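You operate a simulated robot arm through the tools that you are given. There is no shell and no other tool. Be economical: measure what you need, move in short steps, check, and stop when the job is done.

Carry out the task below with a simulated two-armed robot. There is one attempt and no reset: what you move stays moved.

TASK
Screw the lid back on the washer bottle.
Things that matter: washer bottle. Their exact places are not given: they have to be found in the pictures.

The check looks at the end state, three seconds after you hand in, the way a careful person would. Anything else that was tipped, shoved, dropped, spilled or broken makes it a failure. A push-on lid holds only when it is set on centred and level and pressed home; a screw cap is set on level and turned clockwise until tight.

THE ROBOT
Two 7-joint arms with two-finger parallel grippers on one trunk, on a base that drives. Base frame: it is fixed to the floor where the robot stands at the start and does not move with it; the origin is under the middle of the robot, x ahead of it, y to its left, z up. Lengths are in cm, angles in rad, forces in N, time in s.
The left shoulder is at the start at [-4.9, 18.2, 120.2], the right one opposite. With the tool pointing down near the work surface each hand reaches from about 10 to 80 cm from the robot's upright axis, wherever it stands, measured 20 degrees to its own side. Payload 4.4 kg a hand.
The tool frame of a hand sits at the grasp point between the pads (the TCP): z along the fingers, y along the line on which they close. The tips reach 2.3 cm beyond it. The gripper opens to 9.4 cm. The fingers are 3.8 cm wide and 1 cm thick; the gripper's body (5.4 by 9.6 cm) begins 3.9 cm behind the TCP.
Orientation is that of the tool frame in the base frame, as [roll, pitch, yaw] about the fixed x, y, z axes, in that order (R = Rz(yaw) Ry(pitch) Rx(roll)). With the fingers straight down and closing along the base's y, the tool's x points along the base's -x, its y along +y and its z along -z.

THE INTERFACE
- The arms move only by the tool play_rows. It takes "left_increments", "right_increments" or both (then of equal length, played together; a hand with none holds still); each is a list of rows, each a list of 3 entries, a list of its own where there are three numbers: the gripper command, from -1 (fully open) to 1 (shut), values between in proportion, then the shift along the base's x, y, z in units of 250 mm (1.0 is 250 mm), then the turn, a rotation vector about the base's x, y, z in units of 60 degrees (1.0 is 60 degrees). In form: [[grip, [tx, ty, tz], [rx, ry, rz]], ...]. A call has 1 to 12 rows; each row is the pose to reach, as a shift and turn from the pose commanded when the call began. A call with a number of a shift or a turn outside -1 to 1 is refused whole. Each row takes 0.2 s and may step no farther than 5 cm and 0.15 rad from the row before; otherwise, or with a gripper value out of range, the whole call is refused. Where a pose cannot be reached the arm comes as near as it can. A force on the tool above 40 N (or 10 N above the force at the start of the call, whichever is more), or a blocked arm, ends the call early, and 0.2 s more pass. The fingers move at their own pace (about 10.8 cm/s each) and stop on an object; they squeeze with about 43 N. The grip force told is the motor's: it shows also when the fingers shut on nothing. Time passes only in rows, and 0.2 s behind the last, so rows that repeat a pose let the fingers close. It gives the time, the measured TCP pose, the force on the tool (base axes), the opening and the grip force at its end, in the units of the frame above (readings bear some noise), with the torque about the TCP (base axes, N m) and any sound that the robot's microphone picked up.
- Cameras (640 x 400 px; columns grow to the right, rows downward): "scene" is now at [2.95, -8.86, 136.94]; the picture's right is [-0.65, -0.76, -0.04], its down [-0.41, 0.40, -0.82] and it looks along [0.64, -0.52, -0.57] (base axes); focal length 274 px, centre (320, 200). "left" rides on the left gripper at [8.7, -1.6, -7.5] in its tool frame; the picture's right is [0.18, 0.98, 0.00], its down [-0.58, 0.11, -0.81] and it looks along [-0.79, 0.15, 0.59] (tool axes); focal length 243 px, centre (320, 200). "right" rides on the right gripper at [8.6, 1.6, -7.4] in its tool frame; the picture's right is [-0.18, 0.98, 0.00], its down [-0.58, -0.11, -0.81] and it looks along [-0.79, -0.15, 0.59] (tool axes); focal length 243 px, centre (320, 200).
- grab_frame(camera): a new picture of that camera. No time passes.
- move_column(by): slides the trunk up (or, below 0, down) by that many cm; the arms and the scene camera ride with it, the base frame stays. It gives what a move gives, with no picture.
- roll_base(legs): drives the robot by 1 to 6 legs, each [ahead, left, turn to the left] in cm, cm and rad, along the robot's own axes; the way and the turn of a leg run together, so that a leg with both is an arc; at most 150 cm and 3.142 rad a leg. The arms and the cameras ride along, it lands a little off, and it stops where it bumps. It gives what a move gives.
- aim_head(pan, tilt): turns the head with the scene camera to pan (to the left, within 1.396 rad either way) and tilt (down, from -0.506 to 1.204), counted from straight ahead of the robot. It gives what a move gives.
- measure_at(camera, pixels): for up to 12 pixels [column, row] of the newest picture of that camera ("zoom" is the newest enlarged one), the place [x, y, z] in the base frame of the surface seen there, good to about 0.3 cm. No time passes.
- enlarge(camera, box): a new picture of the part [left, top, right, bottom] of that camera's present view, enlarged. No time passes.
- close_job(): hands the job in; it is judged then, once.

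Keep the steps short. Do not move on a guess: measure, check each grasp and each placing, and mend mistakes. In all there are 80 turns and 58 pictures (those below and enlarged ones count). Leave the grippers open and the arms clear of the work at the hand-in unless told otherwise, and finish with a single line.

The tools are called after "Request:" by a JSON object that holds its "method" and its "body". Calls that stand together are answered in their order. play_rows: Moves the arms, as the interface text tells. Its arguments: {"type":"object","properties":{"left_increments":{"type":"array","items":{"type":"array"}},"right_increments":{"type":"array","items":{"type":"array"}}},"required":[]} The other tools are called the same way: move_column (by) slides the trunk up or down; roll_base (legs) drives the base; aim_head (pan, tilt) turns the head that bears the scene camera; grab_frame (camera) takes a picture; measure_at (camera, pixels) gives the place of the surface under pixels of a picture; enlarge (camera, box) takes an enlarged picture of a part of a camera's view; close_job () hands the job in.

At the start:

```text
time: 0.0
left_ee_pos: [44.61, -10.85, 106.87]
left_ee_rot: [3.122, -0.075, 3.107]
left_ft_force: [-0.2, 0.5, 0.0]
left_moment: [0.0, -0.01, 0.02]
left_width: 9.39
left_finger_force: 0.0
right_ee_pos: [22.24, -46.75, 114.6]
right_ee_rot: [3.11, 0.023, 3.139]
right_ft_force: [-0.5, -0.3, 0.0]
right_moment: [0.01, 0.0, 0.0]
right_width: 9.39
right_finger_force: 0.0
trunk travel left (down, up): [-27.5, 28.8]
robot x, y, heading: [-8.11, -0.09, -0.002]
head pan, tilt: [-0.71, 0.602]
```

scene: 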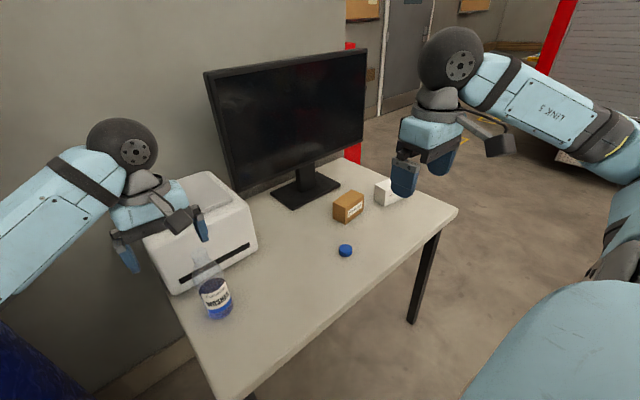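
right: 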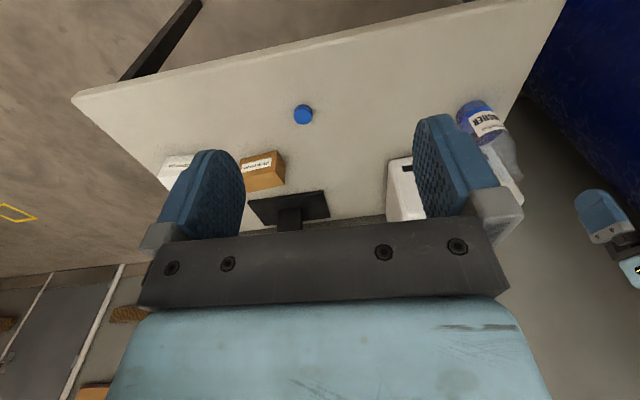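
left: 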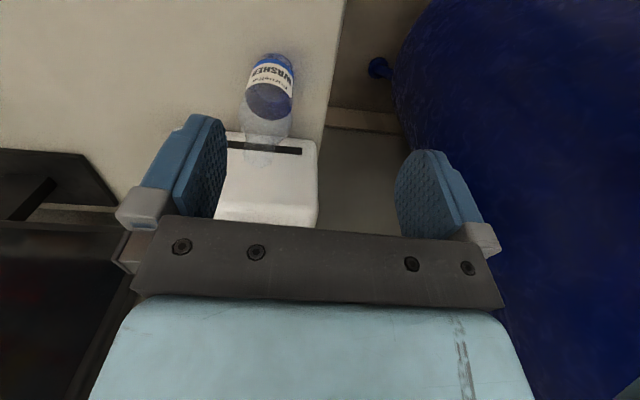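

I see the bottle at about (215,300) and a blue cap at (345,250) in the scene picture. I'll enlarge both and measure.

Request:
{"method": "enlarge", "body": {"camera": "scene", "box": [160, 220, 260, 330]}}

Request:
{"method": "measure_at", "body": {"camera": "scene", "pixels": [[345, 246], [345, 253], [340, 248], [351, 248], [330, 265], [215, 300], [205, 262], [206, 257], [214, 318], [240, 320], [185, 275], [250, 245]]}}

Request:
{"method": "enlarge", "body": {"camera": "scene", "box": [320, 230, 370, 270]}}

```text
3.64 times, centred on (210, 275) of scene
```

zoom: 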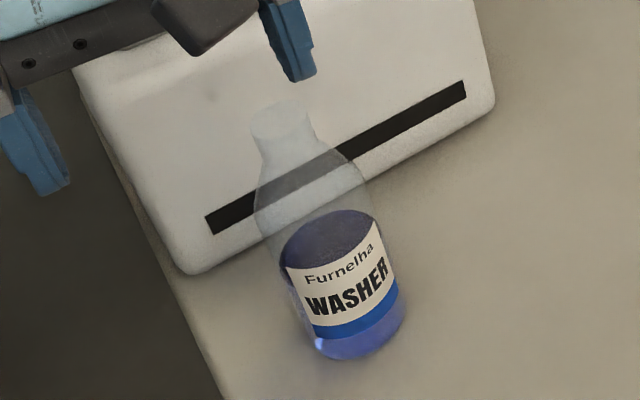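

```text
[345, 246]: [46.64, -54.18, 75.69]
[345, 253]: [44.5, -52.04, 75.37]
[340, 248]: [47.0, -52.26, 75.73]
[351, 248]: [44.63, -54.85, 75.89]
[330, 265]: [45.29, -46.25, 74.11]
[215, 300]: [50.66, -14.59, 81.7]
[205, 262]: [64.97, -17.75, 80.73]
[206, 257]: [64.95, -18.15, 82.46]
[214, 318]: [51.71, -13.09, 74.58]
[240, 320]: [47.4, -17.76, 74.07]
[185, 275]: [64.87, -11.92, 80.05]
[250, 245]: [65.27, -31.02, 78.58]
```

```text
10.00 times, centred on (345, 250) of scene
```

zoom: 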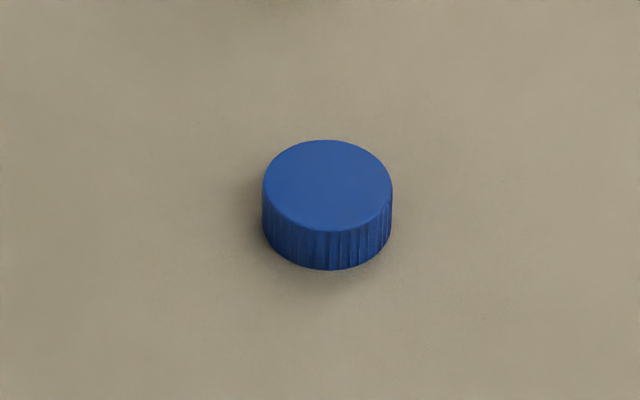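

The cap lies open side down. I'll measure its rim in the zoomed picture.

Request:
{"method": "measure_at", "body": {"camera": "zoom", "pixels": [[327, 185], [327, 143], [327, 226], [266, 185], [389, 185], [330, 235], [330, 262], [330, 290]]}}

Request:
{"method": "enlarge", "body": {"camera": "left", "box": [200, 30, 340, 170]}}

```text
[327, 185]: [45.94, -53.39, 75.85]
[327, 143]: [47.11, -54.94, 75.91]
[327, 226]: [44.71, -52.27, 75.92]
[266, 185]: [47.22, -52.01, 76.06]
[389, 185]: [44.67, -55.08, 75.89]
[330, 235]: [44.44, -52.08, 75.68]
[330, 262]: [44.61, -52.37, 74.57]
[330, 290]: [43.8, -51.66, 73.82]
```

```text
2.86 times, centred on (270, 100) of left
```

zoom: 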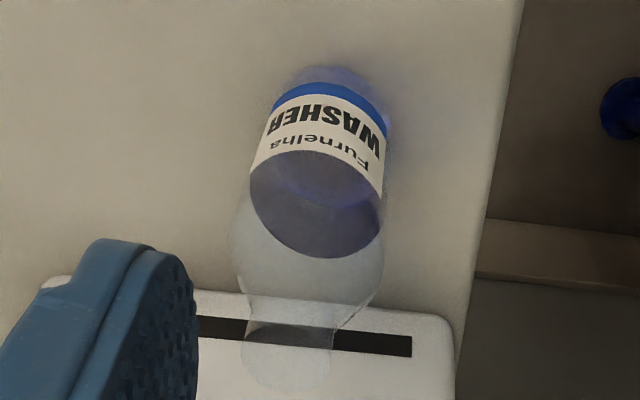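

Request:
{"method": "measure_at", "body": {"camera": "zoom", "pixels": [[300, 140], [256, 165], [381, 185], [315, 150], [318, 240], [280, 200], [350, 210], [320, 50], [260, 80], [490, 200], [510, 50], [420, 250]]}}

Request:
{"method": "aim_head", "body": {"pan": -0.35, "tilt": 0.75}}

Request:
{"method": "grab_frame", "body": {"camera": "scene"}}

```text
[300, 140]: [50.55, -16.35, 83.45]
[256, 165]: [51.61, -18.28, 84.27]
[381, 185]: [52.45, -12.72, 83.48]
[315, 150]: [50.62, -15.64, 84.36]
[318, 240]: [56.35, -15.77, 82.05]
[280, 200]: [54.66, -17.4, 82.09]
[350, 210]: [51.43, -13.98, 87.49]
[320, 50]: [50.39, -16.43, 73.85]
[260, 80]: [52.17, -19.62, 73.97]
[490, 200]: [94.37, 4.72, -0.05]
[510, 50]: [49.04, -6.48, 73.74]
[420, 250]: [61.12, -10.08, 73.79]
```

```text
time: 0.8
left_ee_pos: [44.01, -10.98, 107.47]
left_ee_rot: [3.135, -0.071, 3.093]
left_ft_force: [-0.3, -0.5, 0.1]
left_moment: [0.03, -0.02, -0.01]
left_width: 9.41
left_finger_force: 0.0
right_ee_pos: [22.29, -45.98, 115.11]
right_ee_rot: [3.122, 0.024, 3.137]
right_ft_force: [-0.1, 0.3, 0.1]
right_moment: [0.0, 0.01, 0.05]
right_width: 9.43
right_finger_force: 0.0
trunk travel left (down, up): [-27.5, 28.8]
robot x, y, heading: [-7.95, 0.01, -0.007]
head pan, tilt: [-0.351, 0.75]
```

```text
51 pictures are left
```

scene: 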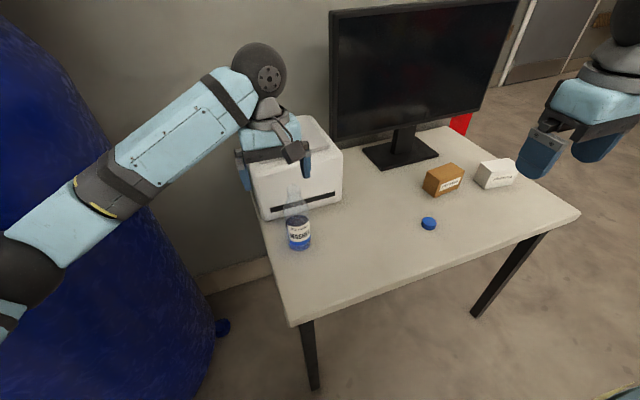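

Next I measure the blue barrel at the left and the table's near edge, to learn the free room for the left arm.

Request:
{"method": "measure_at", "body": {"camera": "scene", "pixels": [[100, 60], [180, 100], [150, 300], [60, 350], [205, 300], [40, 60], [290, 325], [580, 212], [262, 240], [430, 285], [250, 170], [340, 160]]}}

Request:
{"method": "enlarge", "body": {"camera": "scene", "box": [260, 170, 340, 260]}}

```text
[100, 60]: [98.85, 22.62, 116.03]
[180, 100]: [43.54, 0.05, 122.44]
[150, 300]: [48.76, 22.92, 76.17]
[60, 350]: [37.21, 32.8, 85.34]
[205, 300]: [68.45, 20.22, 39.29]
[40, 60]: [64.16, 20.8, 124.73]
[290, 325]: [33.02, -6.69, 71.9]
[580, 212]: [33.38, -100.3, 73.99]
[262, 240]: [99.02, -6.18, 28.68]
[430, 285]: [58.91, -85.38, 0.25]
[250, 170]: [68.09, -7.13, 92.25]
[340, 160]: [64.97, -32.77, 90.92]
```

```text
4.44 times, centred on (300, 215) of scene
```

zoom: 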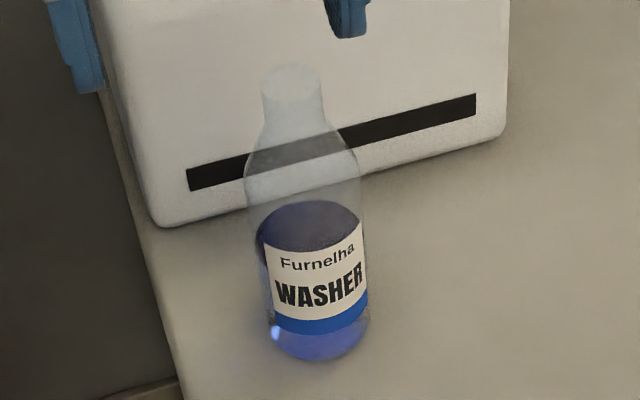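

The bottle stands at about (53.6, -15.5), with a body diameter of about 6 cm. From two sight lines, the mouth is near z 94.5. The cap is at (45.9, -53.6) with its top at z 75.9, and the table is at z 73.9.

Plan:
- The left hand holds the bottle body with its fingers slanted down at 45°.
- The right hand fetches the cap and screws it on.

First I yaw the left hand by -30° and draw it back.

Request:
{"method": "play_rows", "body": {"left_increments": [[-1, [-0.03, 0.02, 0], [0, 0, -0.13]], [-1, [-0.06, 0.04, 0], [0, 0, -0.26]], [-1, [-0.09, 0.05, 0], [0, 0, -0.38]], [-1, [-0.12, 0.06, 0], [0, 0, -0.45]]]}}

Request:
{"method": "play_rows", "body": {"left_increments": [[-1, [0, 0, 0], [-0.06, -0.11, 0]], [-1, [0, 0, 0], [-0.12, -0.22, 0]], [-1, [0, 0, 0], [-0.18, -0.33, 0]], [-1, [0, 0, 0], [-0.24, -0.44, 0]], [-1, [0, 0, 0], [-0.3, -0.55, 0]], [-1, [0, 0, 0], [-0.36, -0.66, 0]], [-1, [0, 0, 0], [-0.4, -0.73, 0]]]}}

Request:
{"method": "grab_frame", "body": {"camera": "scene"}}

```text
time: 2.0
left_ee_pos: [38.97, -11.04, 106.23]
left_ee_rot: [-3.123, -0.111, 2.577]
left_ft_force: [-0.5, 0.7, -0.3]
left_moment: [0.02, -0.04, 0.0]
left_width: 9.39
left_finger_force: 0.1
right_ee_pos: [21.66, -45.95, 115.81]
right_ee_rot: [3.128, 0.023, 3.132]
right_ft_force: [-1.7, 0.4, 0.8]
right_moment: [0.01, -0.04, 0.03]
right_width: 9.39
right_finger_force: 0.1
trunk travel left (down, up): [-27.5, 28.8]
robot x, y, heading: [-8.58, -0.55, -0.007]
head pan, tilt: [-0.351, 0.75]
stopped in row 4 (left hand): the arm was blocked; the commanded pose is now the measured one
```

```text
time: 3.8
left_ee_pos: [37.76, -11.9, 107.04]
left_ee_rot: [3.087, 0.784, 2.523]
left_ft_force: [0.0, 0.0, -0.6]
left_moment: [-0.02, -0.04, 0.0]
left_width: 9.4
left_finger_force: 0.0
right_ee_pos: [20.74, -46.35, 115.2]
right_ee_rot: [3.12, 0.033, 3.137]
right_ft_force: [-0.7, 0.8, 1.0]
right_moment: [-0.02, -0.01, -0.03]
right_width: 9.4
right_finger_force: 0.0
trunk travel left (down, up): [-27.5, 28.8]
robot x, y, heading: [-8.54, -0.75, -0.002]
head pan, tilt: [-0.351, 0.75]
stopped in row 7 (left hand): the arm was blocked; the commanded pose is now the measured one
```

```text
49 pictures are left
```

scene: 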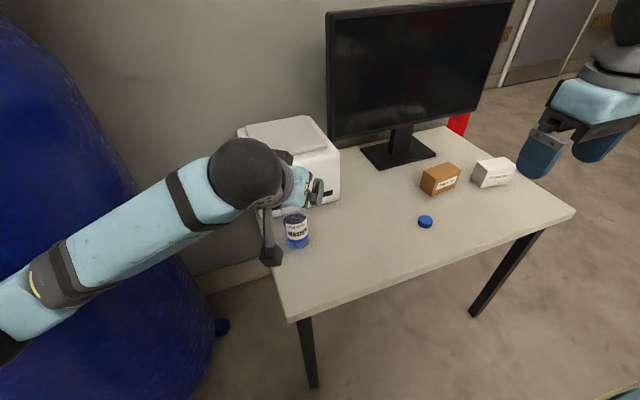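

The left arm was blocked twice and the base was nudged right and back. The elbow is probably touching the blue barrel at the left. I'll drive the base to the right to make room.

Request:
{"method": "roll_base", "body": {"legs": [[0, -18, 0]]}}

Request:
{"method": "grab_frame", "body": {"camera": "scene"}}

```text
time: 6.0
left_ee_pos: [40.94, -27.33, 105.3]
left_ee_rot: [3.136, 0.76, 2.572]
left_ft_force: [0.0, 0.5, -1.1]
left_moment: [-0.03, 0.0, 0.01]
left_width: 9.37
left_finger_force: 0.1
right_ee_pos: [24.03, -62.1, 115.2]
right_ee_rot: [3.141, 0.0, 3.14]
right_ft_force: [0.3, 0.8, -0.7]
right_moment: [-0.01, -0.03, -0.02]
right_width: 9.41
right_finger_force: 0.0
trunk travel left (down, up): [-27.5, 28.8]
robot x, y, heading: [-8.33, -18.39, 0.0]
head pan, tilt: [-0.351, 0.75]
```

```text
48 pictures are left
```

scene: 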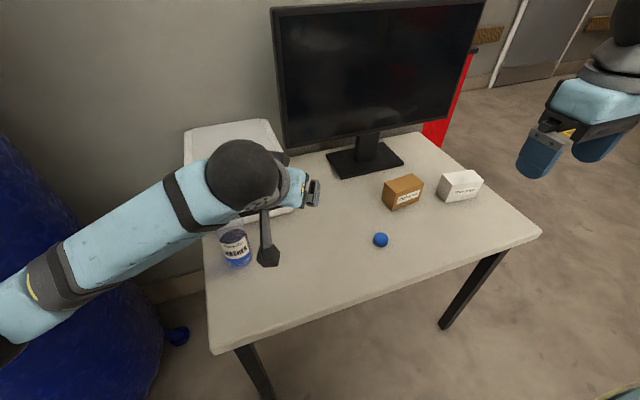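

There is room now. I move the left hand at its present height to behind the bottle, at about (44, -9.5).

Request:
{"method": "play_rows", "body": {"left_increments": [[-1, [0.02, 0.14, 0], [0, 0, 0]], [-1, [0.05, 0.28, 0], [0, 0, 0]], [-1, [0.08, 0.42, 0], [0, 0, 0]], [-1, [0.1, 0.56, 0], [0, 0, 0]], [-1, [0.12, 0.7, 0], [0, 0, 0]], [-1, [0.12, 0.7, 0], [0, 0, 0]]]}}

Request:
{"method": "grab_frame", "body": {"camera": "scene"}}

Request:
{"method": "grab_frame", "body": {"camera": "left"}}

```text
time: 7.4
left_ee_pos: [43.89, -9.65, 105.16]
left_ee_rot: [3.134, 0.763, 2.573]
left_ft_force: [0.5, -0.8, 0.1]
left_moment: [-0.02, 0.02, 0.0]
left_width: 9.4
left_finger_force: 0.1
right_ee_pos: [24.08, -62.17, 115.18]
right_ee_rot: [3.139, -0.001, -3.141]
right_ft_force: [-0.4, -0.5, -0.1]
right_moment: [-0.01, -0.05, 0.03]
right_width: 9.39
right_finger_force: 0.1
trunk travel left (down, up): [-27.5, 28.8]
robot x, y, heading: [-8.7, -17.98, -0.004]
head pan, tilt: [-0.351, 0.75]
```

```text
47 pictures are left
```

scene: 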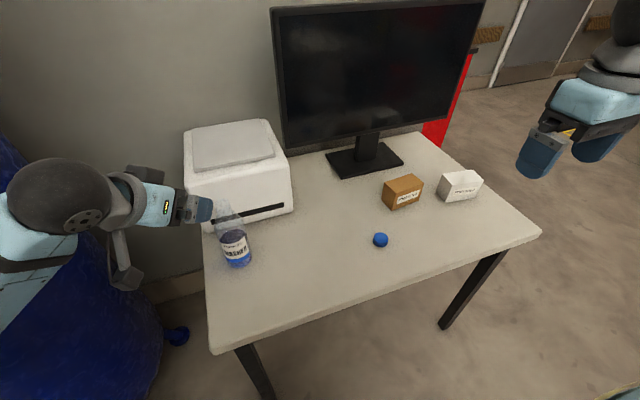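

```text
46 pictures are left
```

left: 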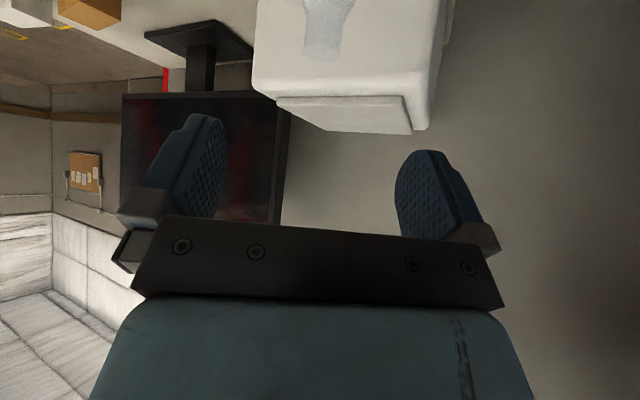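

No block this time, and the bottle neck at column 325 lines up between the fingers. I descend in two parts towards z≈82.

Request:
{"method": "play_rows", "body": {"left_increments": [[-1, [0, 0, -0.12], [0, 0, 0]], [-1, [0, 0, -0.24], [0, 0, 0]], [-1, [0, 0, -0.36], [0, 0, 0]], [-1, [0, 0, -0.48], [0, 0, 0]], [-1, [0, 0, -0.6], [0, 0, 0]], [-1, [0, 0, -0.6], [0, 0, 0]]]}}

Request:
{"method": "grab_frame", "body": {"camera": "left"}}

Request:
{"method": "grab_frame", "body": {"camera": "scene"}}

```text
time: 8.8
left_ee_pos: [43.99, -9.76, 90.23]
left_ee_rot: [3.135, 0.762, 2.573]
left_ft_force: [0.2, 0.2, 0.2]
left_moment: [-0.02, 0.01, 0.01]
left_width: 9.39
left_finger_force: 0.1
right_ee_pos: [23.95, -62.14, 115.2]
right_ee_rot: [-3.139, 0.001, -3.141]
right_ft_force: [-0.8, 0.3, 0.8]
right_moment: [-0.02, -0.01, -0.01]
right_width: 9.38
right_finger_force: 0.0
trunk travel left (down, up): [-27.5, 28.8]
robot x, y, heading: [-8.43, -18.01, 0.001]
head pan, tilt: [-0.351, 0.75]
```

```text
45 pictures are left
```

left: 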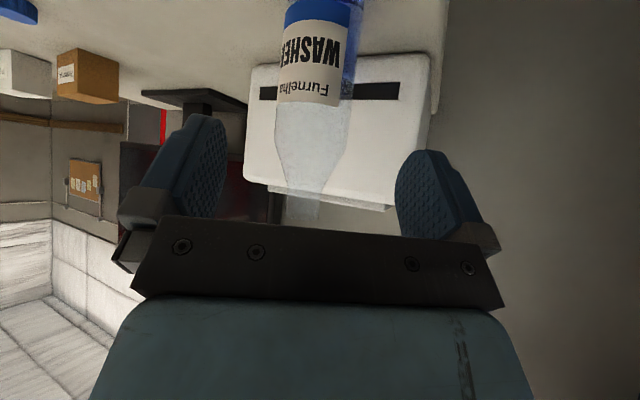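

```text
44 pictures are left
```

scene: 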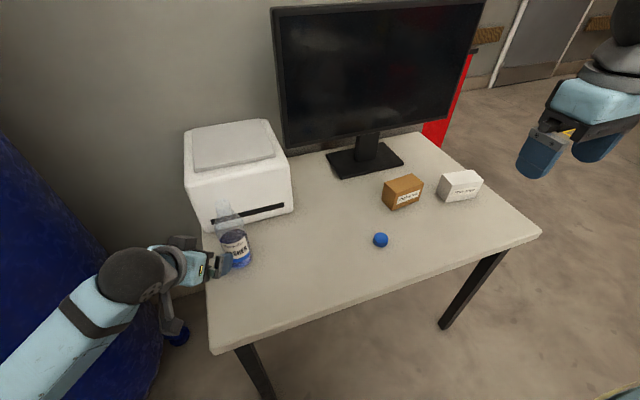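

Still clear. I descend the last 8.5 cm to z≈81.7.

Request:
{"method": "play_rows", "body": {"left_increments": [[-1, [0, 0, -0.12], [0, 0, 0]], [-1, [0, 0, -0.24], [0, 0, 0]], [-1, [0, 0, -0.34], [0, 0, 0]], [-1, [0, 0, -0.34], [0, 0, 0]]]}}

Request:
{"method": "grab_frame", "body": {"camera": "left"}}

```text
time: 9.8
left_ee_pos: [43.89, -9.65, 81.98]
left_ee_rot: [3.135, 0.762, 2.572]
left_ft_force: [-0.1, -1.2, -0.6]
left_moment: [-0.01, 0.02, 0.02]
left_width: 9.4
left_finger_force: 0.0
right_ee_pos: [24.01, -62.17, 115.33]
right_ee_rot: [-3.141, 0.0, 3.141]
right_ft_force: [0.3, -0.7, 0.0]
right_moment: [0.0, 0.01, -0.01]
right_width: 9.38
right_finger_force: 0.1
trunk travel left (down, up): [-27.5, 28.8]
robot x, y, heading: [-8.37, -17.97, -0.0]
head pan, tilt: [-0.351, 0.75]
```

```text
43 pictures are left
```

left: 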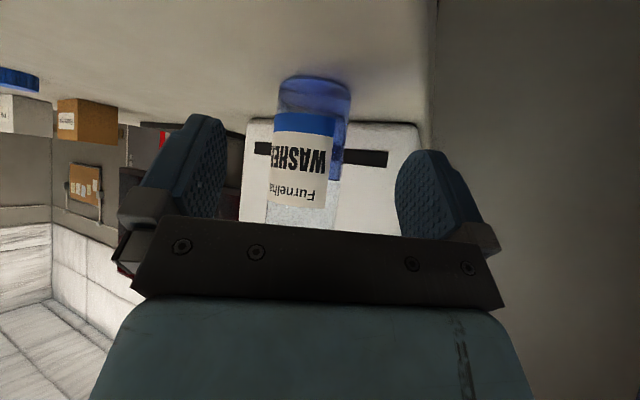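

The bottle is centred between the fingers. At this 45° slant, though, the palm's upper edge would hit the bottle before the pads straddle its axis. I lay the hand flatter, to about 25° down, at z≈84.3, which keeps its camera clear of the table.

Request:
{"method": "play_rows", "body": {"left_increments": [[-1, [0, 0, 0.04], [-0.063, -0.098, 0]], [-1, [0, 0, 0.09], [-0.126, -0.197, 0]], [-1, [0, 0, 0.09], [-0.189, -0.295, 0]], [-1, [0, 0, 0.09], [-0.189, -0.295, 0]]]}}

Request:
{"method": "grab_frame", "body": {"camera": "left"}}

Request:
{"method": "enlarge", "body": {"camera": "scene", "box": [80, 180, 300, 320]}}

```text
time: 10.8
left_ee_pos: [43.93, -9.65, 84.08]
left_ee_rot: [3.136, 1.129, 2.574]
left_ft_force: [0.2, 1.0, -0.9]
left_moment: [0.01, 0.0, -0.01]
left_width: 9.4
left_finger_force: 0.0
right_ee_pos: [24.05, -62.16, 115.25]
right_ee_rot: [-3.141, -0.001, 3.14]
right_ft_force: [-0.5, -0.8, 0.2]
right_moment: [0.0, -0.03, 0.01]
right_width: 9.4
right_finger_force: 0.1
trunk travel left (down, up): [-27.5, 28.8]
robot x, y, heading: [-8.55, -18.16, -0.004]
head pan, tilt: [-0.351, 0.75]
```

```text
42 pictures are left
```

left: 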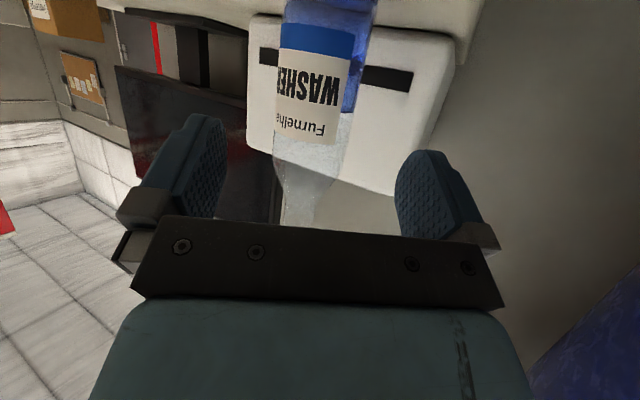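

```text
2.86 times, centred on (190, 250) of scene
```

zoom: 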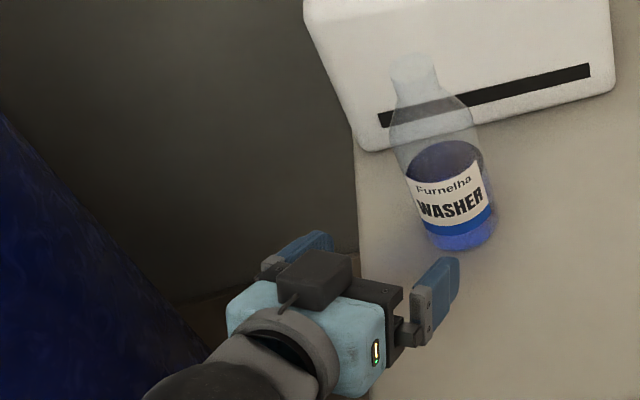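

The hand is level with the bottle and clear. I advance about 7.5 cm along its pointing direction with the fingers open.

Request:
{"method": "play_rows", "body": {"left_increments": [[-1, [0.07, -0.042, 0], [0, 0, 0]], [-1, [0.14, -0.084, 0], [0, 0, 0]], [-1, [0.2, -0.12, 0], [0, 0, 0]], [-1, [0.255, -0.154, 0], [0, 0, 0]], [-1, [0.255, -0.154, 0], [0, 0, 0]]]}}

Request:
{"method": "grab_frame", "body": {"camera": "left"}}

Request:
{"method": "enlarge", "body": {"camera": "scene", "box": [150, 180, 300, 290]}}

```text
time: 12.0
left_ee_pos: [50.15, -13.64, 84.26]
left_ee_rot: [3.136, 1.13, 2.573]
left_ft_force: [0.5, 0.3, -0.6]
left_moment: [0.01, 0.0, 0.03]
left_width: 9.4
left_finger_force: 0.0
right_ee_pos: [24.03, -62.11, 115.29]
right_ee_rot: [-3.141, 0.001, 3.14]
right_ft_force: [0.2, -1.3, -0.1]
right_moment: [-0.02, -0.01, 0.03]
right_width: 9.42
right_finger_force: 0.2
trunk travel left (down, up): [-27.5, 28.8]
robot x, y, heading: [-8.4, -18.11, 0.001]
head pan, tilt: [-0.351, 0.75]
```

```text
40 pictures are left
```

left: 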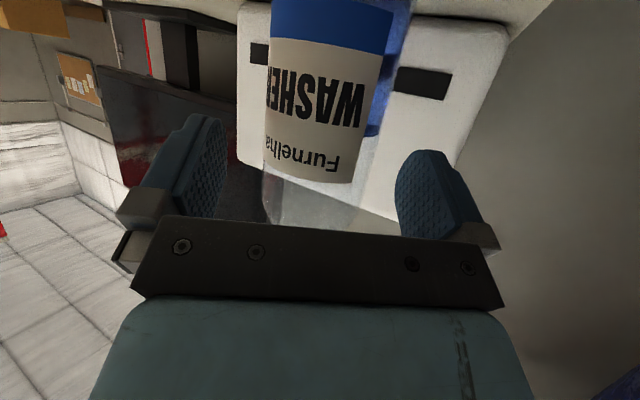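

```text
3.64 times, centred on (225, 235) of scene
```

zoom: 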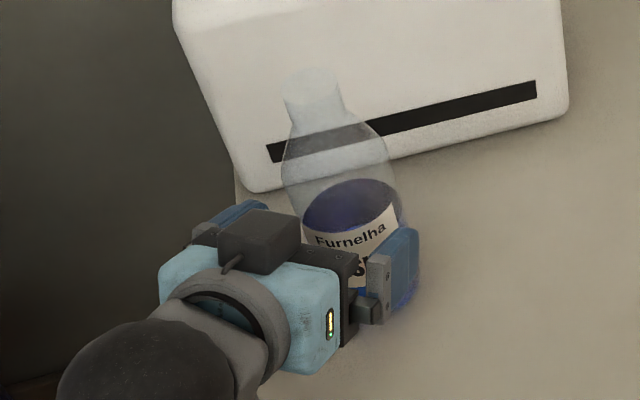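

The fingers straddle the bottle. I check the bottle's surface from this view before the last bit.

Request:
{"method": "measure_at", "body": {"camera": "left", "pixels": [[275, 100], [300, 105], [325, 110], [350, 110], [370, 110], [310, 160]]}}

```text
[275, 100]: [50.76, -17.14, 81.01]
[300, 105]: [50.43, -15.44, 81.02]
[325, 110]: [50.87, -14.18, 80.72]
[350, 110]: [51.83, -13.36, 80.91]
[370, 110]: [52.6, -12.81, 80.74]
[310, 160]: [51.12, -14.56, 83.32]
```

A circle fit puts the bottle axis at (53.4, -15.8) with radius 3.0. I advance 2.7 cm and then close the fingers.

Request:
{"method": "play_rows", "body": {"left_increments": [[-1, [0.045, -0.03, 0], [0, 0, 0]], [-1, [0.09, -0.06, 0], [0, 0, 0]], [-1, [0.09, -0.06, 0], [0, 0, 0]]]}}

Request:
{"method": "grab_frame", "body": {"camera": "left"}}

```text
time: 12.8
left_ee_pos: [52.59, -15.11, 84.19]
left_ee_rot: [3.138, 1.128, 2.575]
left_ft_force: [0.4, 0.7, 0.5]
left_moment: [0.02, -0.01, 0.01]
left_width: 9.4
left_finger_force: 0.0
right_ee_pos: [24.07, -62.07, 115.37]
right_ee_rot: [-3.141, -0.001, -3.14]
right_ft_force: [-0.8, -0.4, -0.3]
right_moment: [0.0, -0.03, 0.0]
right_width: 9.4
right_finger_force: 0.0
trunk travel left (down, up): [-27.5, 28.8]
robot x, y, heading: [-8.36, -17.89, -0.004]
head pan, tilt: [-0.351, 0.75]
```

```text
38 pictures are left
```

left: 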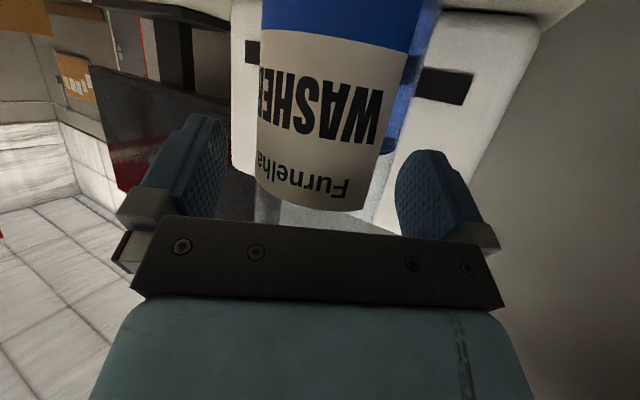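

I close the fingers gently on the body.

Request:
{"method": "play_rows", "body": {"left_increments": [[-0.6, [0, 0, 0], [0, 0, 0]], [-0.4, [0, 0, 0], [0, 0, 0]], [-0.3, [0, 0, 0], [0, 0, 0]], [-0.25, [0, 0, 0], [0, 0, 0]], [-0.2, [0, 0, 0], [0, 0, 0]], [0, [0, 0, 0], [0, 0, 0]], [0.3, [0, 0, 0], [0, 0, 0]], [1, [0, 0, 0], [0, 0, 0]], [1, [0, 0, 0], [0, 0, 0]]]}}

Request:
{"method": "grab_frame", "body": {"camera": "left"}}

Request:
{"method": "grab_frame", "body": {"camera": "scene"}}

```text
time: 14.8
left_ee_pos: [52.49, -15.09, 84.03]
left_ee_rot: [3.135, 1.13, 2.573]
left_ft_force: [1.4, 1.5, 1.9]
left_moment: [-0.03, -0.01, 0.03]
left_width: 6.69
left_finger_force: 43.1
right_ee_pos: [24.07, -62.18, 115.21]
right_ee_rot: [-3.14, 0.001, -3.141]
right_ft_force: [-0.2, -0.1, -0.4]
right_moment: [0.0, -0.01, 0.01]
right_width: 9.4
right_finger_force: 0.1
trunk travel left (down, up): [-27.5, 28.8]
robot x, y, heading: [-8.17, -18.21, 0.005]
head pan, tilt: [-0.351, 0.75]
```

```text
37 pictures are left
```

left: 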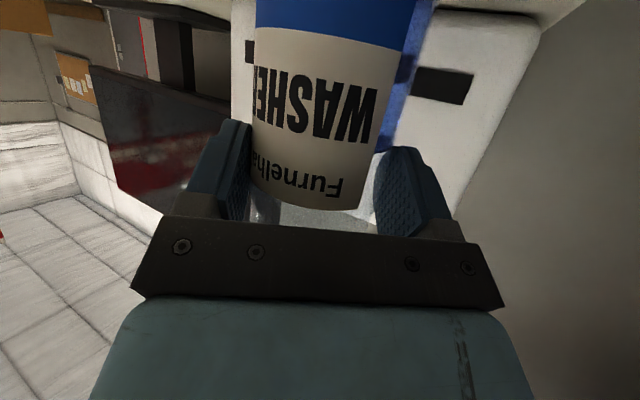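

```text
36 pictures are left
```

scene: 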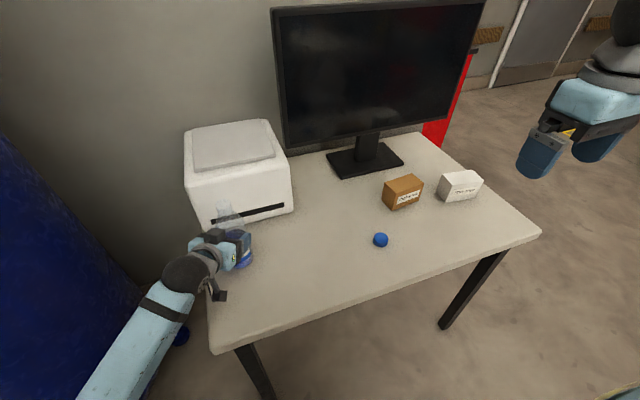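

The bottle is held, with an opening of 6.69 cm and 43 N grip. Next is the cap. I re-measure it and the nearby box.

Request:
{"method": "enlarge", "body": {"camera": "scene", "box": [350, 220, 410, 260]}}

Request:
{"method": "measure_at", "body": {"camera": "scene", "pixels": [[380, 238], [385, 205], [422, 200], [400, 205], [440, 195]]}}

Request:
{"method": "play_rows", "body": {"right_increments": [[-1, [0.1, 0.06, -0.02], [0, 0, 0.14]], [-1, [0.2, 0.1, -0.05], [0, 0, 0.28]], [-1, [0.3, 0.14, -0.08], [0, 0, 0.42]], [-1, [0.4, 0.18, -0.12], [0, 0, 0.56]], [-1, [0.5, 0.22, -0.16], [0, 0, 0.7]], [-1, [0.6, 0.25, -0.2], [0, 0, 0.84]], [-1, [0.7, 0.28, -0.25], [0, 0, 0.95]], [-1, [0.8, 0.31, -0.3], [0, 0, 0.98]], [-1, [0.87, 0.34, -0.36], [0, 0, 1]], [-1, [0.87, 0.34, -0.4], [0, 0, 1]], [-1, [0.87, 0.34, -0.4], [0, 0, 1]]]}}

```text
10.00 times, centred on (380, 240) of scene
```

zoom: 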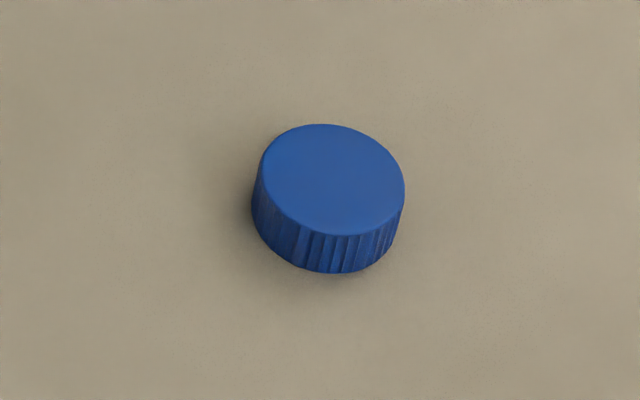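

```text
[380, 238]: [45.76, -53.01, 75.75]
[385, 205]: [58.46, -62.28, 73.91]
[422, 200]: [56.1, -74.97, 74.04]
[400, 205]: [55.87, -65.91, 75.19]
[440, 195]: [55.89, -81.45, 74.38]
```

```text
time: 17.2
left_ee_pos: [52.52, -15.07, 83.96]
left_ee_rot: [3.137, 1.131, 2.576]
left_ft_force: [0.4, 0.1, 1.9]
left_moment: [-0.16, 0.07, -0.03]
left_width: 6.7
left_finger_force: 43.1
right_ee_pos: [38.05, -43.92, 104.84]
right_ee_rot: [-3.141, 0.0, -2.099]
right_ft_force: [-0.6, 0.8, -0.5]
right_moment: [0.01, -0.01, -0.02]
right_width: 9.42
right_finger_force: 0.0
right hand out of reach, approached as far as the arm can: row 5, 6, 7, 8, 9, 10, 11
trunk travel left (down, up): [-27.5, 28.8]
robot x, y, heading: [-7.93, -18.26, -0.002]
head pan, tilt: [-0.351, 0.75]
```

The right hand turned by 60° but stopped short, at (38.0, -43.9), and reported out of reach. I try moving on from there at a lower height.

Request:
{"method": "play_rows", "body": {"right_increments": [[-1, [0.0, 0.0, -0.15], [0, 0, 0]], [-1, [0.08, -0.1, -0.3], [0, 0, 0]], [-1, [0.16, -0.2, -0.4], [0, 0, 0]], [-1, [0.24, -0.3, -0.4], [0, 0, 0]], [-1, [0.31, -0.384, -0.4], [0, 0, 0]], [-1, [0.31, -0.384, -0.4], [0, 0, 0]]]}}

Request:
{"method": "grab_frame", "body": {"camera": "scene"}}

```text
time: 18.6
left_ee_pos: [52.47, -15.17, 84.0]
left_ee_rot: [3.137, 1.129, 2.574]
left_ft_force: [-0.4, -1.2, 2.0]
left_moment: [-0.27, 0.01, -0.04]
left_width: 6.7
left_finger_force: 42.6
right_ee_pos: [39.59, -45.83, 93.09]
right_ee_rot: [-3.134, 0.001, -2.1]
right_ft_force: [0.2, -0.1, 0.6]
right_moment: [0.01, -0.01, 0.01]
right_width: 9.42
right_finger_force: 0.0
right hand out of reach, approached as far as the arm can: row 2, 3, 4, 5, 6
trunk travel left (down, up): [-27.5, 28.8]
robot x, y, heading: [-8.15, -17.86, 0.001]
head pan, tilt: [-0.351, 0.75]
```

```text
34 pictures are left
```

scene: 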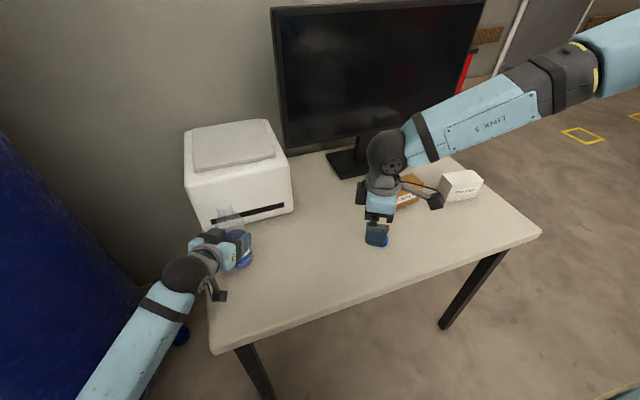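

The elbow swings out to the right and the 60° pre-turn uses up the wrist. I turn back 40° and go to above the cap.

Request:
{"method": "play_rows", "body": {"right_increments": [[-1, [0, 0, 0.0], [0, 0, -0.14]], [-1, [0, 0, 0], [0, 0, -0.28]], [-1, [0.06, -0.07, 0], [0, 0, -0.42]], [-1, [0.12, -0.15, 0], [0, 0, -0.56]], [-1, [0.18, -0.23, 0], [0, 0, -0.67]], [-1, [0.246, -0.31, 0], [0, 0, -0.67]], [-1, [0.246, -0.31, 0], [0, 0, -0.67]]]}}

```text
time: 20.2
left_ee_pos: [52.41, -15.05, 84.13]
left_ee_rot: [3.136, 1.129, 2.573]
left_ft_force: [-0.6, -0.5, 1.5]
left_moment: [-0.14, 0.0, -0.03]
left_width: 6.7
left_finger_force: 42.9
right_ee_pos: [46.03, -53.33, 93.59]
right_ee_rot: [-3.141, 0.0, -2.796]
right_ft_force: [-0.8, 0.3, 0.3]
right_moment: [-0.01, 0.01, -0.02]
right_width: 9.38
right_finger_force: 0.0
trunk travel left (down, up): [-27.5, 28.8]
robot x, y, heading: [-8.4, -17.88, -0.003]
head pan, tilt: [-0.351, 0.75]
```

The hand is above the cap now. I look with the right camera.

Request:
{"method": "grab_frame", "body": {"camera": "right"}}

```text
33 pictures are left
```

right: 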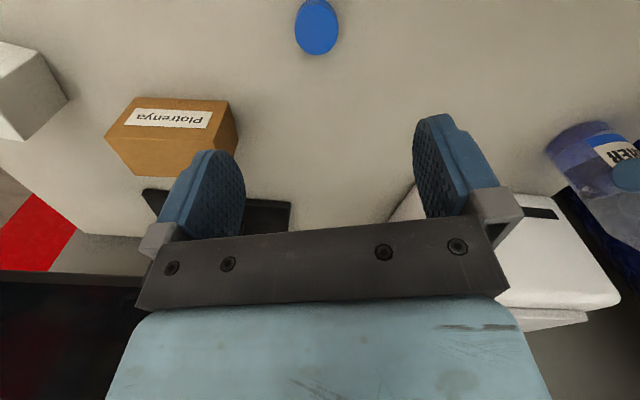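

Request:
{"method": "measure_at", "body": {"camera": "right", "pixels": [[316, 27], [316, 5], [316, 48], [299, 27], [334, 27], [316, 20]]}}

```text
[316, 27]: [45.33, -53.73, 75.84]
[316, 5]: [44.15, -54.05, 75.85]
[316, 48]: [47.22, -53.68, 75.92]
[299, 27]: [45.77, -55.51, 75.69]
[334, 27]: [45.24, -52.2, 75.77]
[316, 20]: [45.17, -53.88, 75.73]
```

The cap centre is at about (45.8, -53.7). I descend over it, first to z≈80.

Request:
{"method": "play_rows", "body": {"right_increments": [[-1, [-0.007, -0.012, -0.15], [0, 0, 0]], [-1, [-0.007, -0.012, -0.3], [0, 0, 0]], [-1, [-0.007, -0.012, -0.45], [0, 0, 0]], [-1, [-0.007, -0.012, -0.54], [0, 0, 0]], [-1, [-0.007, -0.012, -0.54], [0, 0, 0]]]}}

Request:
{"method": "enlarge", "body": {"camera": "scene", "box": [330, 190, 430, 260]}}

```text
time: 21.4
left_ee_pos: [52.53, -15.18, 84.08]
left_ee_rot: [3.141, 1.128, 2.575]
left_ft_force: [0.3, -1.6, 0.8]
left_moment: [-0.21, 0.0, -0.03]
left_width: 6.69
left_finger_force: 43.1
right_ee_pos: [45.09, -54.51, 81.77]
right_ee_rot: [3.141, 0.0, -2.796]
right_ft_force: [0.5, 0.5, -0.3]
right_moment: [-0.03, 0.02, -0.02]
right_width: 9.39
right_finger_force: 0.0
right hand out of reach, approached as far as the arm can: row 4, 5
trunk travel left (down, up): [-27.5, 28.8]
robot x, y, heading: [-8.74, -17.93, -0.001]
head pan, tilt: [-0.351, 0.75]
```

```text
5.71 times, centred on (380, 225) of scene
```

zoom: 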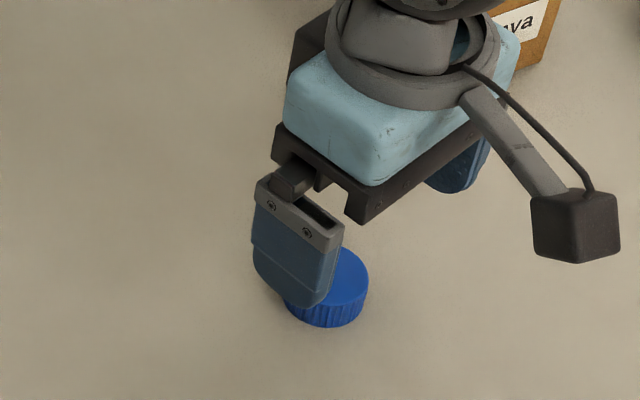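

It is out of reach again at z 81.8, so the wrist is near a limit with this yaw. I rise a little, turn 30° back the other way, and re-centre.

Request:
{"method": "play_rows", "body": {"right_increments": [[-1, [0, 0, 0.08], [0, 0, -0.14]], [-1, [0.0, 0.0, 0.12], [0, 0, -0.28]], [-1, [0.03, 0.03, 0.12], [0, 0, -0.4]], [-1, [0.03, 0.03, 0.12], [0, 0, -0.5]], [-1, [0.03, 0.03, 0.04], [0, 0, -0.5]], [-1, [0.03, 0.03, -0.06], [0, 0, -0.5]], [-1, [0.03, 0.03, -0.06], [0, 0, -0.5]]]}}

```text
time: 23.0
left_ee_pos: [52.58, -15.11, 84.18]
left_ee_rot: [3.136, 1.128, 2.574]
left_ft_force: [0.7, 0.1, 1.3]
left_moment: [-0.15, -0.02, 0.03]
left_width: 6.69
left_finger_force: 43.3
right_ee_pos: [45.14, -54.39, 81.82]
right_ee_rot: [3.141, 0.0, 2.964]
right_ft_force: [-0.1, -0.1, 0.5]
right_moment: [-0.03, -0.02, -0.01]
right_width: 9.4
right_finger_force: 0.0
right hand out of reach, approached as far as the arm can: row 6, 7
trunk travel left (down, up): [-27.5, 28.8]
robot x, y, heading: [-8.67, -18.64, -0.001]
head pan, tilt: [-0.351, 0.75]
```

It stops at the same spot whatever the yaw, so I look at the arm's posture.

Request:
{"method": "aim_head", "body": {"pan": -0.9, "tilt": 0.6}}

Request:
{"method": "grab_frame", "body": {"camera": "scene"}}

```text
time: 24.0
left_ee_pos: [52.52, -14.96, 84.13]
left_ee_rot: [3.136, 1.131, 2.575]
left_ft_force: [0.7, -0.5, 1.5]
left_moment: [-0.16, -0.08, 0.01]
left_width: 6.7
left_finger_force: 43.1
right_ee_pos: [45.24, -54.41, 81.79]
right_ee_rot: [3.14, 0.0, 2.963]
right_ft_force: [-0.9, -0.7, -0.2]
right_moment: [0.03, -0.03, 0.0]
right_width: 9.42
right_finger_force: 0.0
trunk travel left (down, up): [-27.5, 28.8]
robot x, y, heading: [-8.18, -18.2, -0.001]
head pan, tilt: [-0.901, 0.6]
```

```text
31 pictures are left
```

scene: 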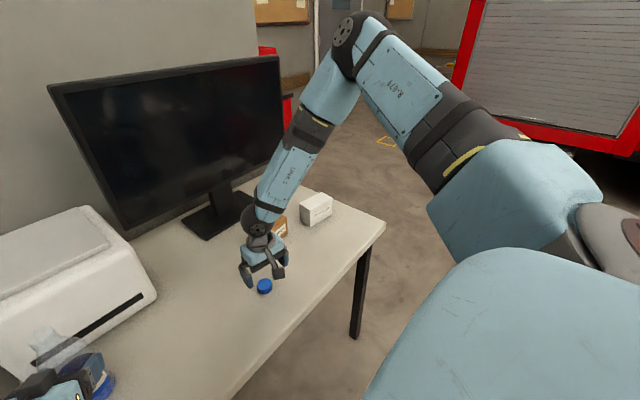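

The elbow stands far out to the right and up. I raise the hand, pull it back to x≈37, descend there, and then move forward to see if the arm takes a better posture.

Request:
{"method": "play_rows", "body": {"right_increments": [[-1, [-0.05, 0, 0.1], [0, 0, 0]], [-1, [-0.15, 0, 0.15], [0, 0, 0]], [-1, [-0.28, 0, 0.15], [0, 0, 0]], [-1, [-0.36, 0, 0.05], [0, 0, 0]], [-1, [-0.36, 0, -0.06], [0, 0, 0]], [-1, [-0.36, 0, -0.06], [0, 0, 0]]]}}

```text
time: 25.4
left_ee_pos: [52.64, -15.25, 84.15]
left_ee_rot: [3.137, 1.128, 2.574]
left_ft_force: [-0.3, 0.2, 0.8]
left_moment: [-0.12, 0.06, -0.03]
left_width: 6.7
left_finger_force: 43.0
right_ee_pos: [36.27, -54.2, 80.28]
right_ee_rot: [-3.14, 0.001, 2.963]
right_ft_force: [-0.4, 0.0, -0.3]
right_moment: [0.03, 0.0, -0.02]
right_width: 9.42
right_finger_force: 0.1
trunk travel left (down, up): [-27.5, 28.8]
robot x, y, heading: [-8.41, -17.98, -0.0]
head pan, tilt: [-0.901, 0.6]
```

It reached z 80.3 there. Now I go forward towards the cap at that height, with the tips at z 78 above the cap top at 75.9.

Request:
{"method": "play_rows", "body": {"right_increments": [[-1, [0.1, 0.01, 0], [0, 0, 0]], [-1, [0.2, 0.015, 0], [0, 0, 0]], [-1, [0.3, 0.022, 0], [0, 0, 0]], [-1, [0.38, 0.022, 0], [0, 0, 0]], [-1, [0.38, 0.022, 0], [0, 0, 0]]]}}

```text
time: 26.6
left_ee_pos: [52.42, -15.1, 84.11]
left_ee_rot: [3.136, 1.128, 2.575]
left_ft_force: [-1.1, 0.5, 1.6]
left_moment: [-0.19, 0.1, -0.05]
left_width: 6.7
left_finger_force: 43.3
right_ee_pos: [45.07, -54.31, 81.7]
right_ee_rot: [-3.14, -0.001, 2.964]
right_ft_force: [-0.5, 0.8, -0.4]
right_moment: [0.01, 0.04, 0.02]
right_width: 9.39
right_finger_force: 0.0
right hand out of reach, approached as far as the arm can: row 3, 4, 5
trunk travel left (down, up): [-27.5, 28.8]
robot x, y, heading: [-8.03, -18.09, 0.004]
head pan, tilt: [-0.901, 0.6]
```

So this is a true reach limit from where the base stands. The robot should stand nearer. I look down to see the room between base and table.

Request:
{"method": "aim_head", "body": {"pan": -0.1, "tilt": 1.2}}

Request:
{"method": "grab_frame", "body": {"camera": "scene"}}

```text
time: 27.7
left_ee_pos: [52.55, -15.11, 84.07]
left_ee_rot: [3.136, 1.129, 2.575]
left_ft_force: [-1.5, 0.1, 1.2]
left_moment: [-0.1, 0.11, -0.08]
left_width: 6.69
left_finger_force: 43.5
right_ee_pos: [44.92, -54.25, 81.8]
right_ee_rot: [-3.141, -0.001, 2.964]
right_ft_force: [0.0, -0.4, 0.9]
right_moment: [-0.02, -0.03, -0.02]
right_width: 9.39
right_finger_force: 0.1
trunk travel left (down, up): [-27.5, 28.8]
robot x, y, heading: [-7.9, -17.94, 0.002]
head pan, tilt: [-0.099, 1.201]
```

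```text
30 pictures are left
```

scene: 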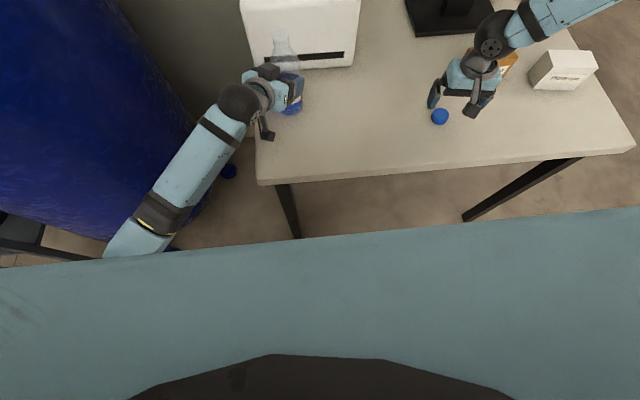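

I measure the chest front, the left elbow, the barrel and the table edge.

Request:
{"method": "measure_at", "body": {"camera": "scene", "pixels": [[320, 245], [320, 300], [480, 235], [160, 210], [130, 245], [120, 215], [150, 180], [190, 200], [350, 172], [270, 183], [60, 200], [320, 226]]}}

```text
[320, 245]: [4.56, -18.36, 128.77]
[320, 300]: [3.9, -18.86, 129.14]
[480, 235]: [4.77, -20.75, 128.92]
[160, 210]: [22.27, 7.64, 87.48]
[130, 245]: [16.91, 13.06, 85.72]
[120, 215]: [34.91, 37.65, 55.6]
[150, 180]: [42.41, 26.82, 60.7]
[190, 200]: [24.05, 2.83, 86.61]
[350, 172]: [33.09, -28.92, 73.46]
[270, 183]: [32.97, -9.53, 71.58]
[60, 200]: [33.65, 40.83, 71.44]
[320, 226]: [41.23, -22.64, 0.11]
```

The chest is 28 cm from the table edge, and the elbow is clear of the barrel. I release the bottle and draw the left hand straight back, then further towards the robot, before driving ahead.

Request:
{"method": "play_rows", "body": {"left_increments": [[-0.35, [0, 0, 0], [0, 0, 0]], [-1, [0, 0, 0], [0, 0, 0]], [-1, [0, 0, 0], [0, 0, 0]], [-1, [0, 0, 0], [0, 0, 0]], [-1, [-0.05, 0.033, 0], [0, 0, 0]], [-1, [-0.13, 0.083, 0], [0, 0, 0]], [-1, [-0.23, 0.147, 0], [0, 0, 0]], [-1, [-0.35, 0.22, 0], [0, 0, 0]], [-1, [-0.5, 0.22, 0.02], [0, 0, 0]], [-1, [-0.63, 0.22, 0.04], [0, 0, 0]], [-1, [-0.7, 0.22, 0.04], [0, 0, 0]], [-1, [-0.7, 0.22, 0.04], [0, 0, 0]]]}}

Request:
{"method": "grab_frame", "body": {"camera": "scene"}}

```text
time: 30.3
left_ee_pos: [35.13, -9.52, 84.97]
left_ee_rot: [3.136, 1.127, 2.573]
left_ft_force: [0.2, 0.0, -0.1]
left_moment: [0.05, 0.01, -0.01]
left_width: 9.39
left_finger_force: 0.0
right_ee_pos: [44.96, -54.24, 81.77]
right_ee_rot: [3.142, -0.001, 2.964]
right_ft_force: [0.2, 0.0, -0.8]
right_moment: [-0.01, -0.02, 0.0]
right_width: 9.4
right_finger_force: 0.0
trunk travel left (down, up): [-27.5, 28.8]
robot x, y, heading: [-7.77, -17.79, -0.0]
head pan, tilt: [-0.099, 1.201]
```

```text
29 pictures are left
```

scene: 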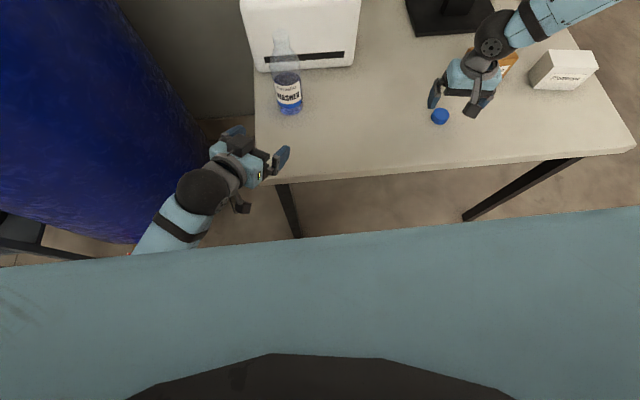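

The bottle still stands. I lift and pull back the right hand, then drive 9 cm ahead.

Request:
{"method": "play_rows", "body": {"right_increments": [[-1, [0, 0, 0.15], [0, 0, 0]], [-1, [-0.1, 0, 0.3], [0, 0, 0]], [-1, [-0.25, 0, 0.4], [0, 0, 0]], [-1, [-0.36, 0, 0.4], [0, 0, 0]], [-1, [-0.36, 0, 0.4], [0, 0, 0]]]}}

Request:
{"method": "roll_base", "body": {"legs": [[9, 0, 0]]}}

Request:
{"method": "aim_head", "body": {"pan": -0.4, "tilt": 0.9}}

Request:
{"method": "grab_frame", "body": {"camera": "scene"}}

```text
time: 31.5
left_ee_pos: [35.15, -9.71, 84.85]
left_ee_rot: [3.138, 1.129, 2.575]
left_ft_force: [1.0, 1.1, 0.3]
left_moment: [0.02, 0.01, 0.02]
left_width: 9.39
left_finger_force: 0.0
right_ee_pos: [35.81, -54.39, 91.91]
right_ee_rot: [3.141, -0.001, 2.963]
right_ft_force: [0.3, -0.5, 0.5]
right_moment: [0.0, 0.02, 0.0]
right_width: 9.4
right_finger_force: 0.1
trunk travel left (down, up): [-27.5, 28.8]
robot x, y, heading: [-8.21, -17.8, 0.005]
head pan, tilt: [-0.099, 1.201]
```

```text
time: 32.6
left_ee_pos: [44.18, -9.59, 84.97]
left_ee_rot: [3.138, 1.127, 2.575]
left_ft_force: [0.7, 0.5, -0.2]
left_moment: [0.0, 0.0, 0.01]
left_width: 9.41
left_finger_force: 0.0
right_ee_pos: [44.96, -54.41, 91.95]
right_ee_rot: [-3.14, -0.002, 2.963]
right_ft_force: [-0.2, -0.1, -0.5]
right_moment: [-0.03, 0.0, 0.05]
right_width: 9.4
right_finger_force: 0.1
trunk travel left (down, up): [-27.5, 28.8]
robot x, y, heading: [0.95, -18.19, -0.002]
head pan, tilt: [-0.099, 1.201]
```

```text
time: 33.4
left_ee_pos: [44.1, -9.5, 84.96]
left_ee_rot: [3.135, 1.128, 2.574]
left_ft_force: [-0.1, 0.5, -0.2]
left_moment: [0.02, 0.05, 0.0]
left_width: 9.37
left_finger_force: 0.1
right_ee_pos: [44.8, -54.45, 91.97]
right_ee_rot: [3.141, 0.0, 2.964]
right_ft_force: [0.3, 0.0, -1.2]
right_moment: [0.01, -0.01, -0.01]
right_width: 9.38
right_finger_force: 0.1
trunk travel left (down, up): [-27.5, 28.8]
robot x, y, heading: [1.02, -17.8, 0.004]
head pan, tilt: [-0.4, 0.901]
```

```text
28 pictures are left
```

scene: 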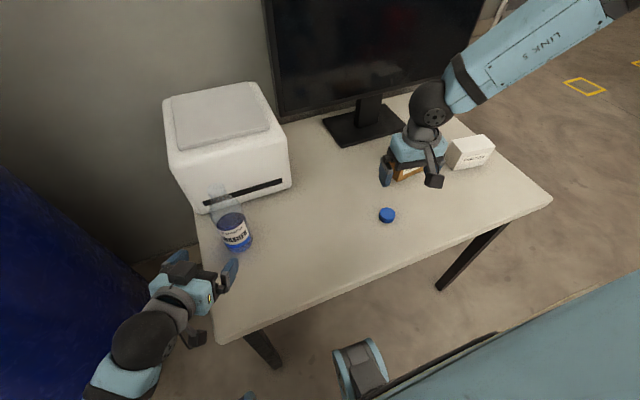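

No bump. I move the right hand over the cap and down to z≈80.

Request:
{"method": "play_rows", "body": {"right_increments": [[-1, [0.038, 0.03, -0.1], [0, 0, 0]], [-1, [0.038, 0.03, -0.25], [0, 0, 0]], [-1, [0.038, 0.03, -0.4], [0, 0, 0]], [-1, [0.038, 0.03, -0.48], [0, 0, 0]], [-1, [0.038, 0.03, -0.48], [0, 0, 0]]]}}

Request:
{"method": "enlarge", "body": {"camera": "scene", "box": [340, 160, 440, 230]}}

Request:
{"method": "grab_frame", "body": {"camera": "right"}}

```text
time: 34.6
left_ee_pos: [44.03, -9.68, 84.99]
left_ee_rot: [3.137, 1.127, 2.572]
left_ft_force: [0.6, -0.8, 0.0]
left_moment: [0.0, -0.01, 0.03]
left_width: 9.39
left_finger_force: 0.0
right_ee_pos: [45.74, -53.79, 79.81]
right_ee_rot: [3.142, -0.002, 2.963]
right_ft_force: [-0.6, -0.4, -0.1]
right_moment: [0.02, 0.0, 0.05]
right_width: 9.39
right_finger_force: 0.0
trunk travel left (down, up): [-27.5, 28.8]
robot x, y, heading: [0.87, -18.45, 0.003]
head pan, tilt: [-0.4, 0.901]
```

```text
5.71 times, centred on (390, 195) of scene
```

zoom: 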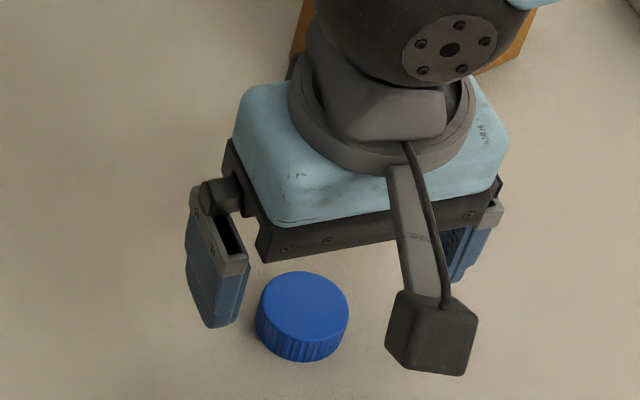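

```text
26 pictures are left
```

right: 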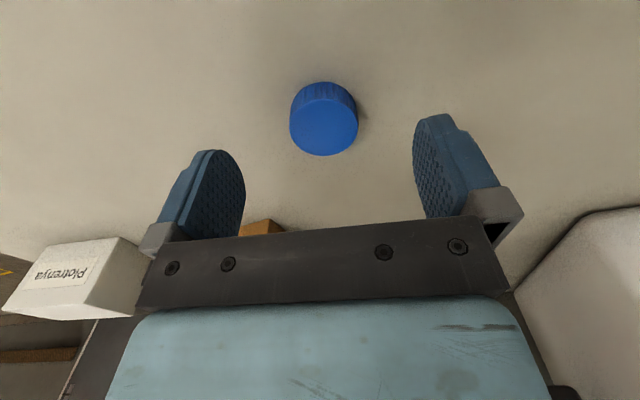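

I measure the cap top once more from here.

Request:
{"method": "measure_at", "body": {"camera": "right", "pixels": [[323, 127], [323, 103], [323, 150], [294, 127], [354, 127]]}}

```text
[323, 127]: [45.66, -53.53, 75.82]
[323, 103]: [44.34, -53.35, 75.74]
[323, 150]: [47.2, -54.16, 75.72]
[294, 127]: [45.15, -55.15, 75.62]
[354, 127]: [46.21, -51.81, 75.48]
```

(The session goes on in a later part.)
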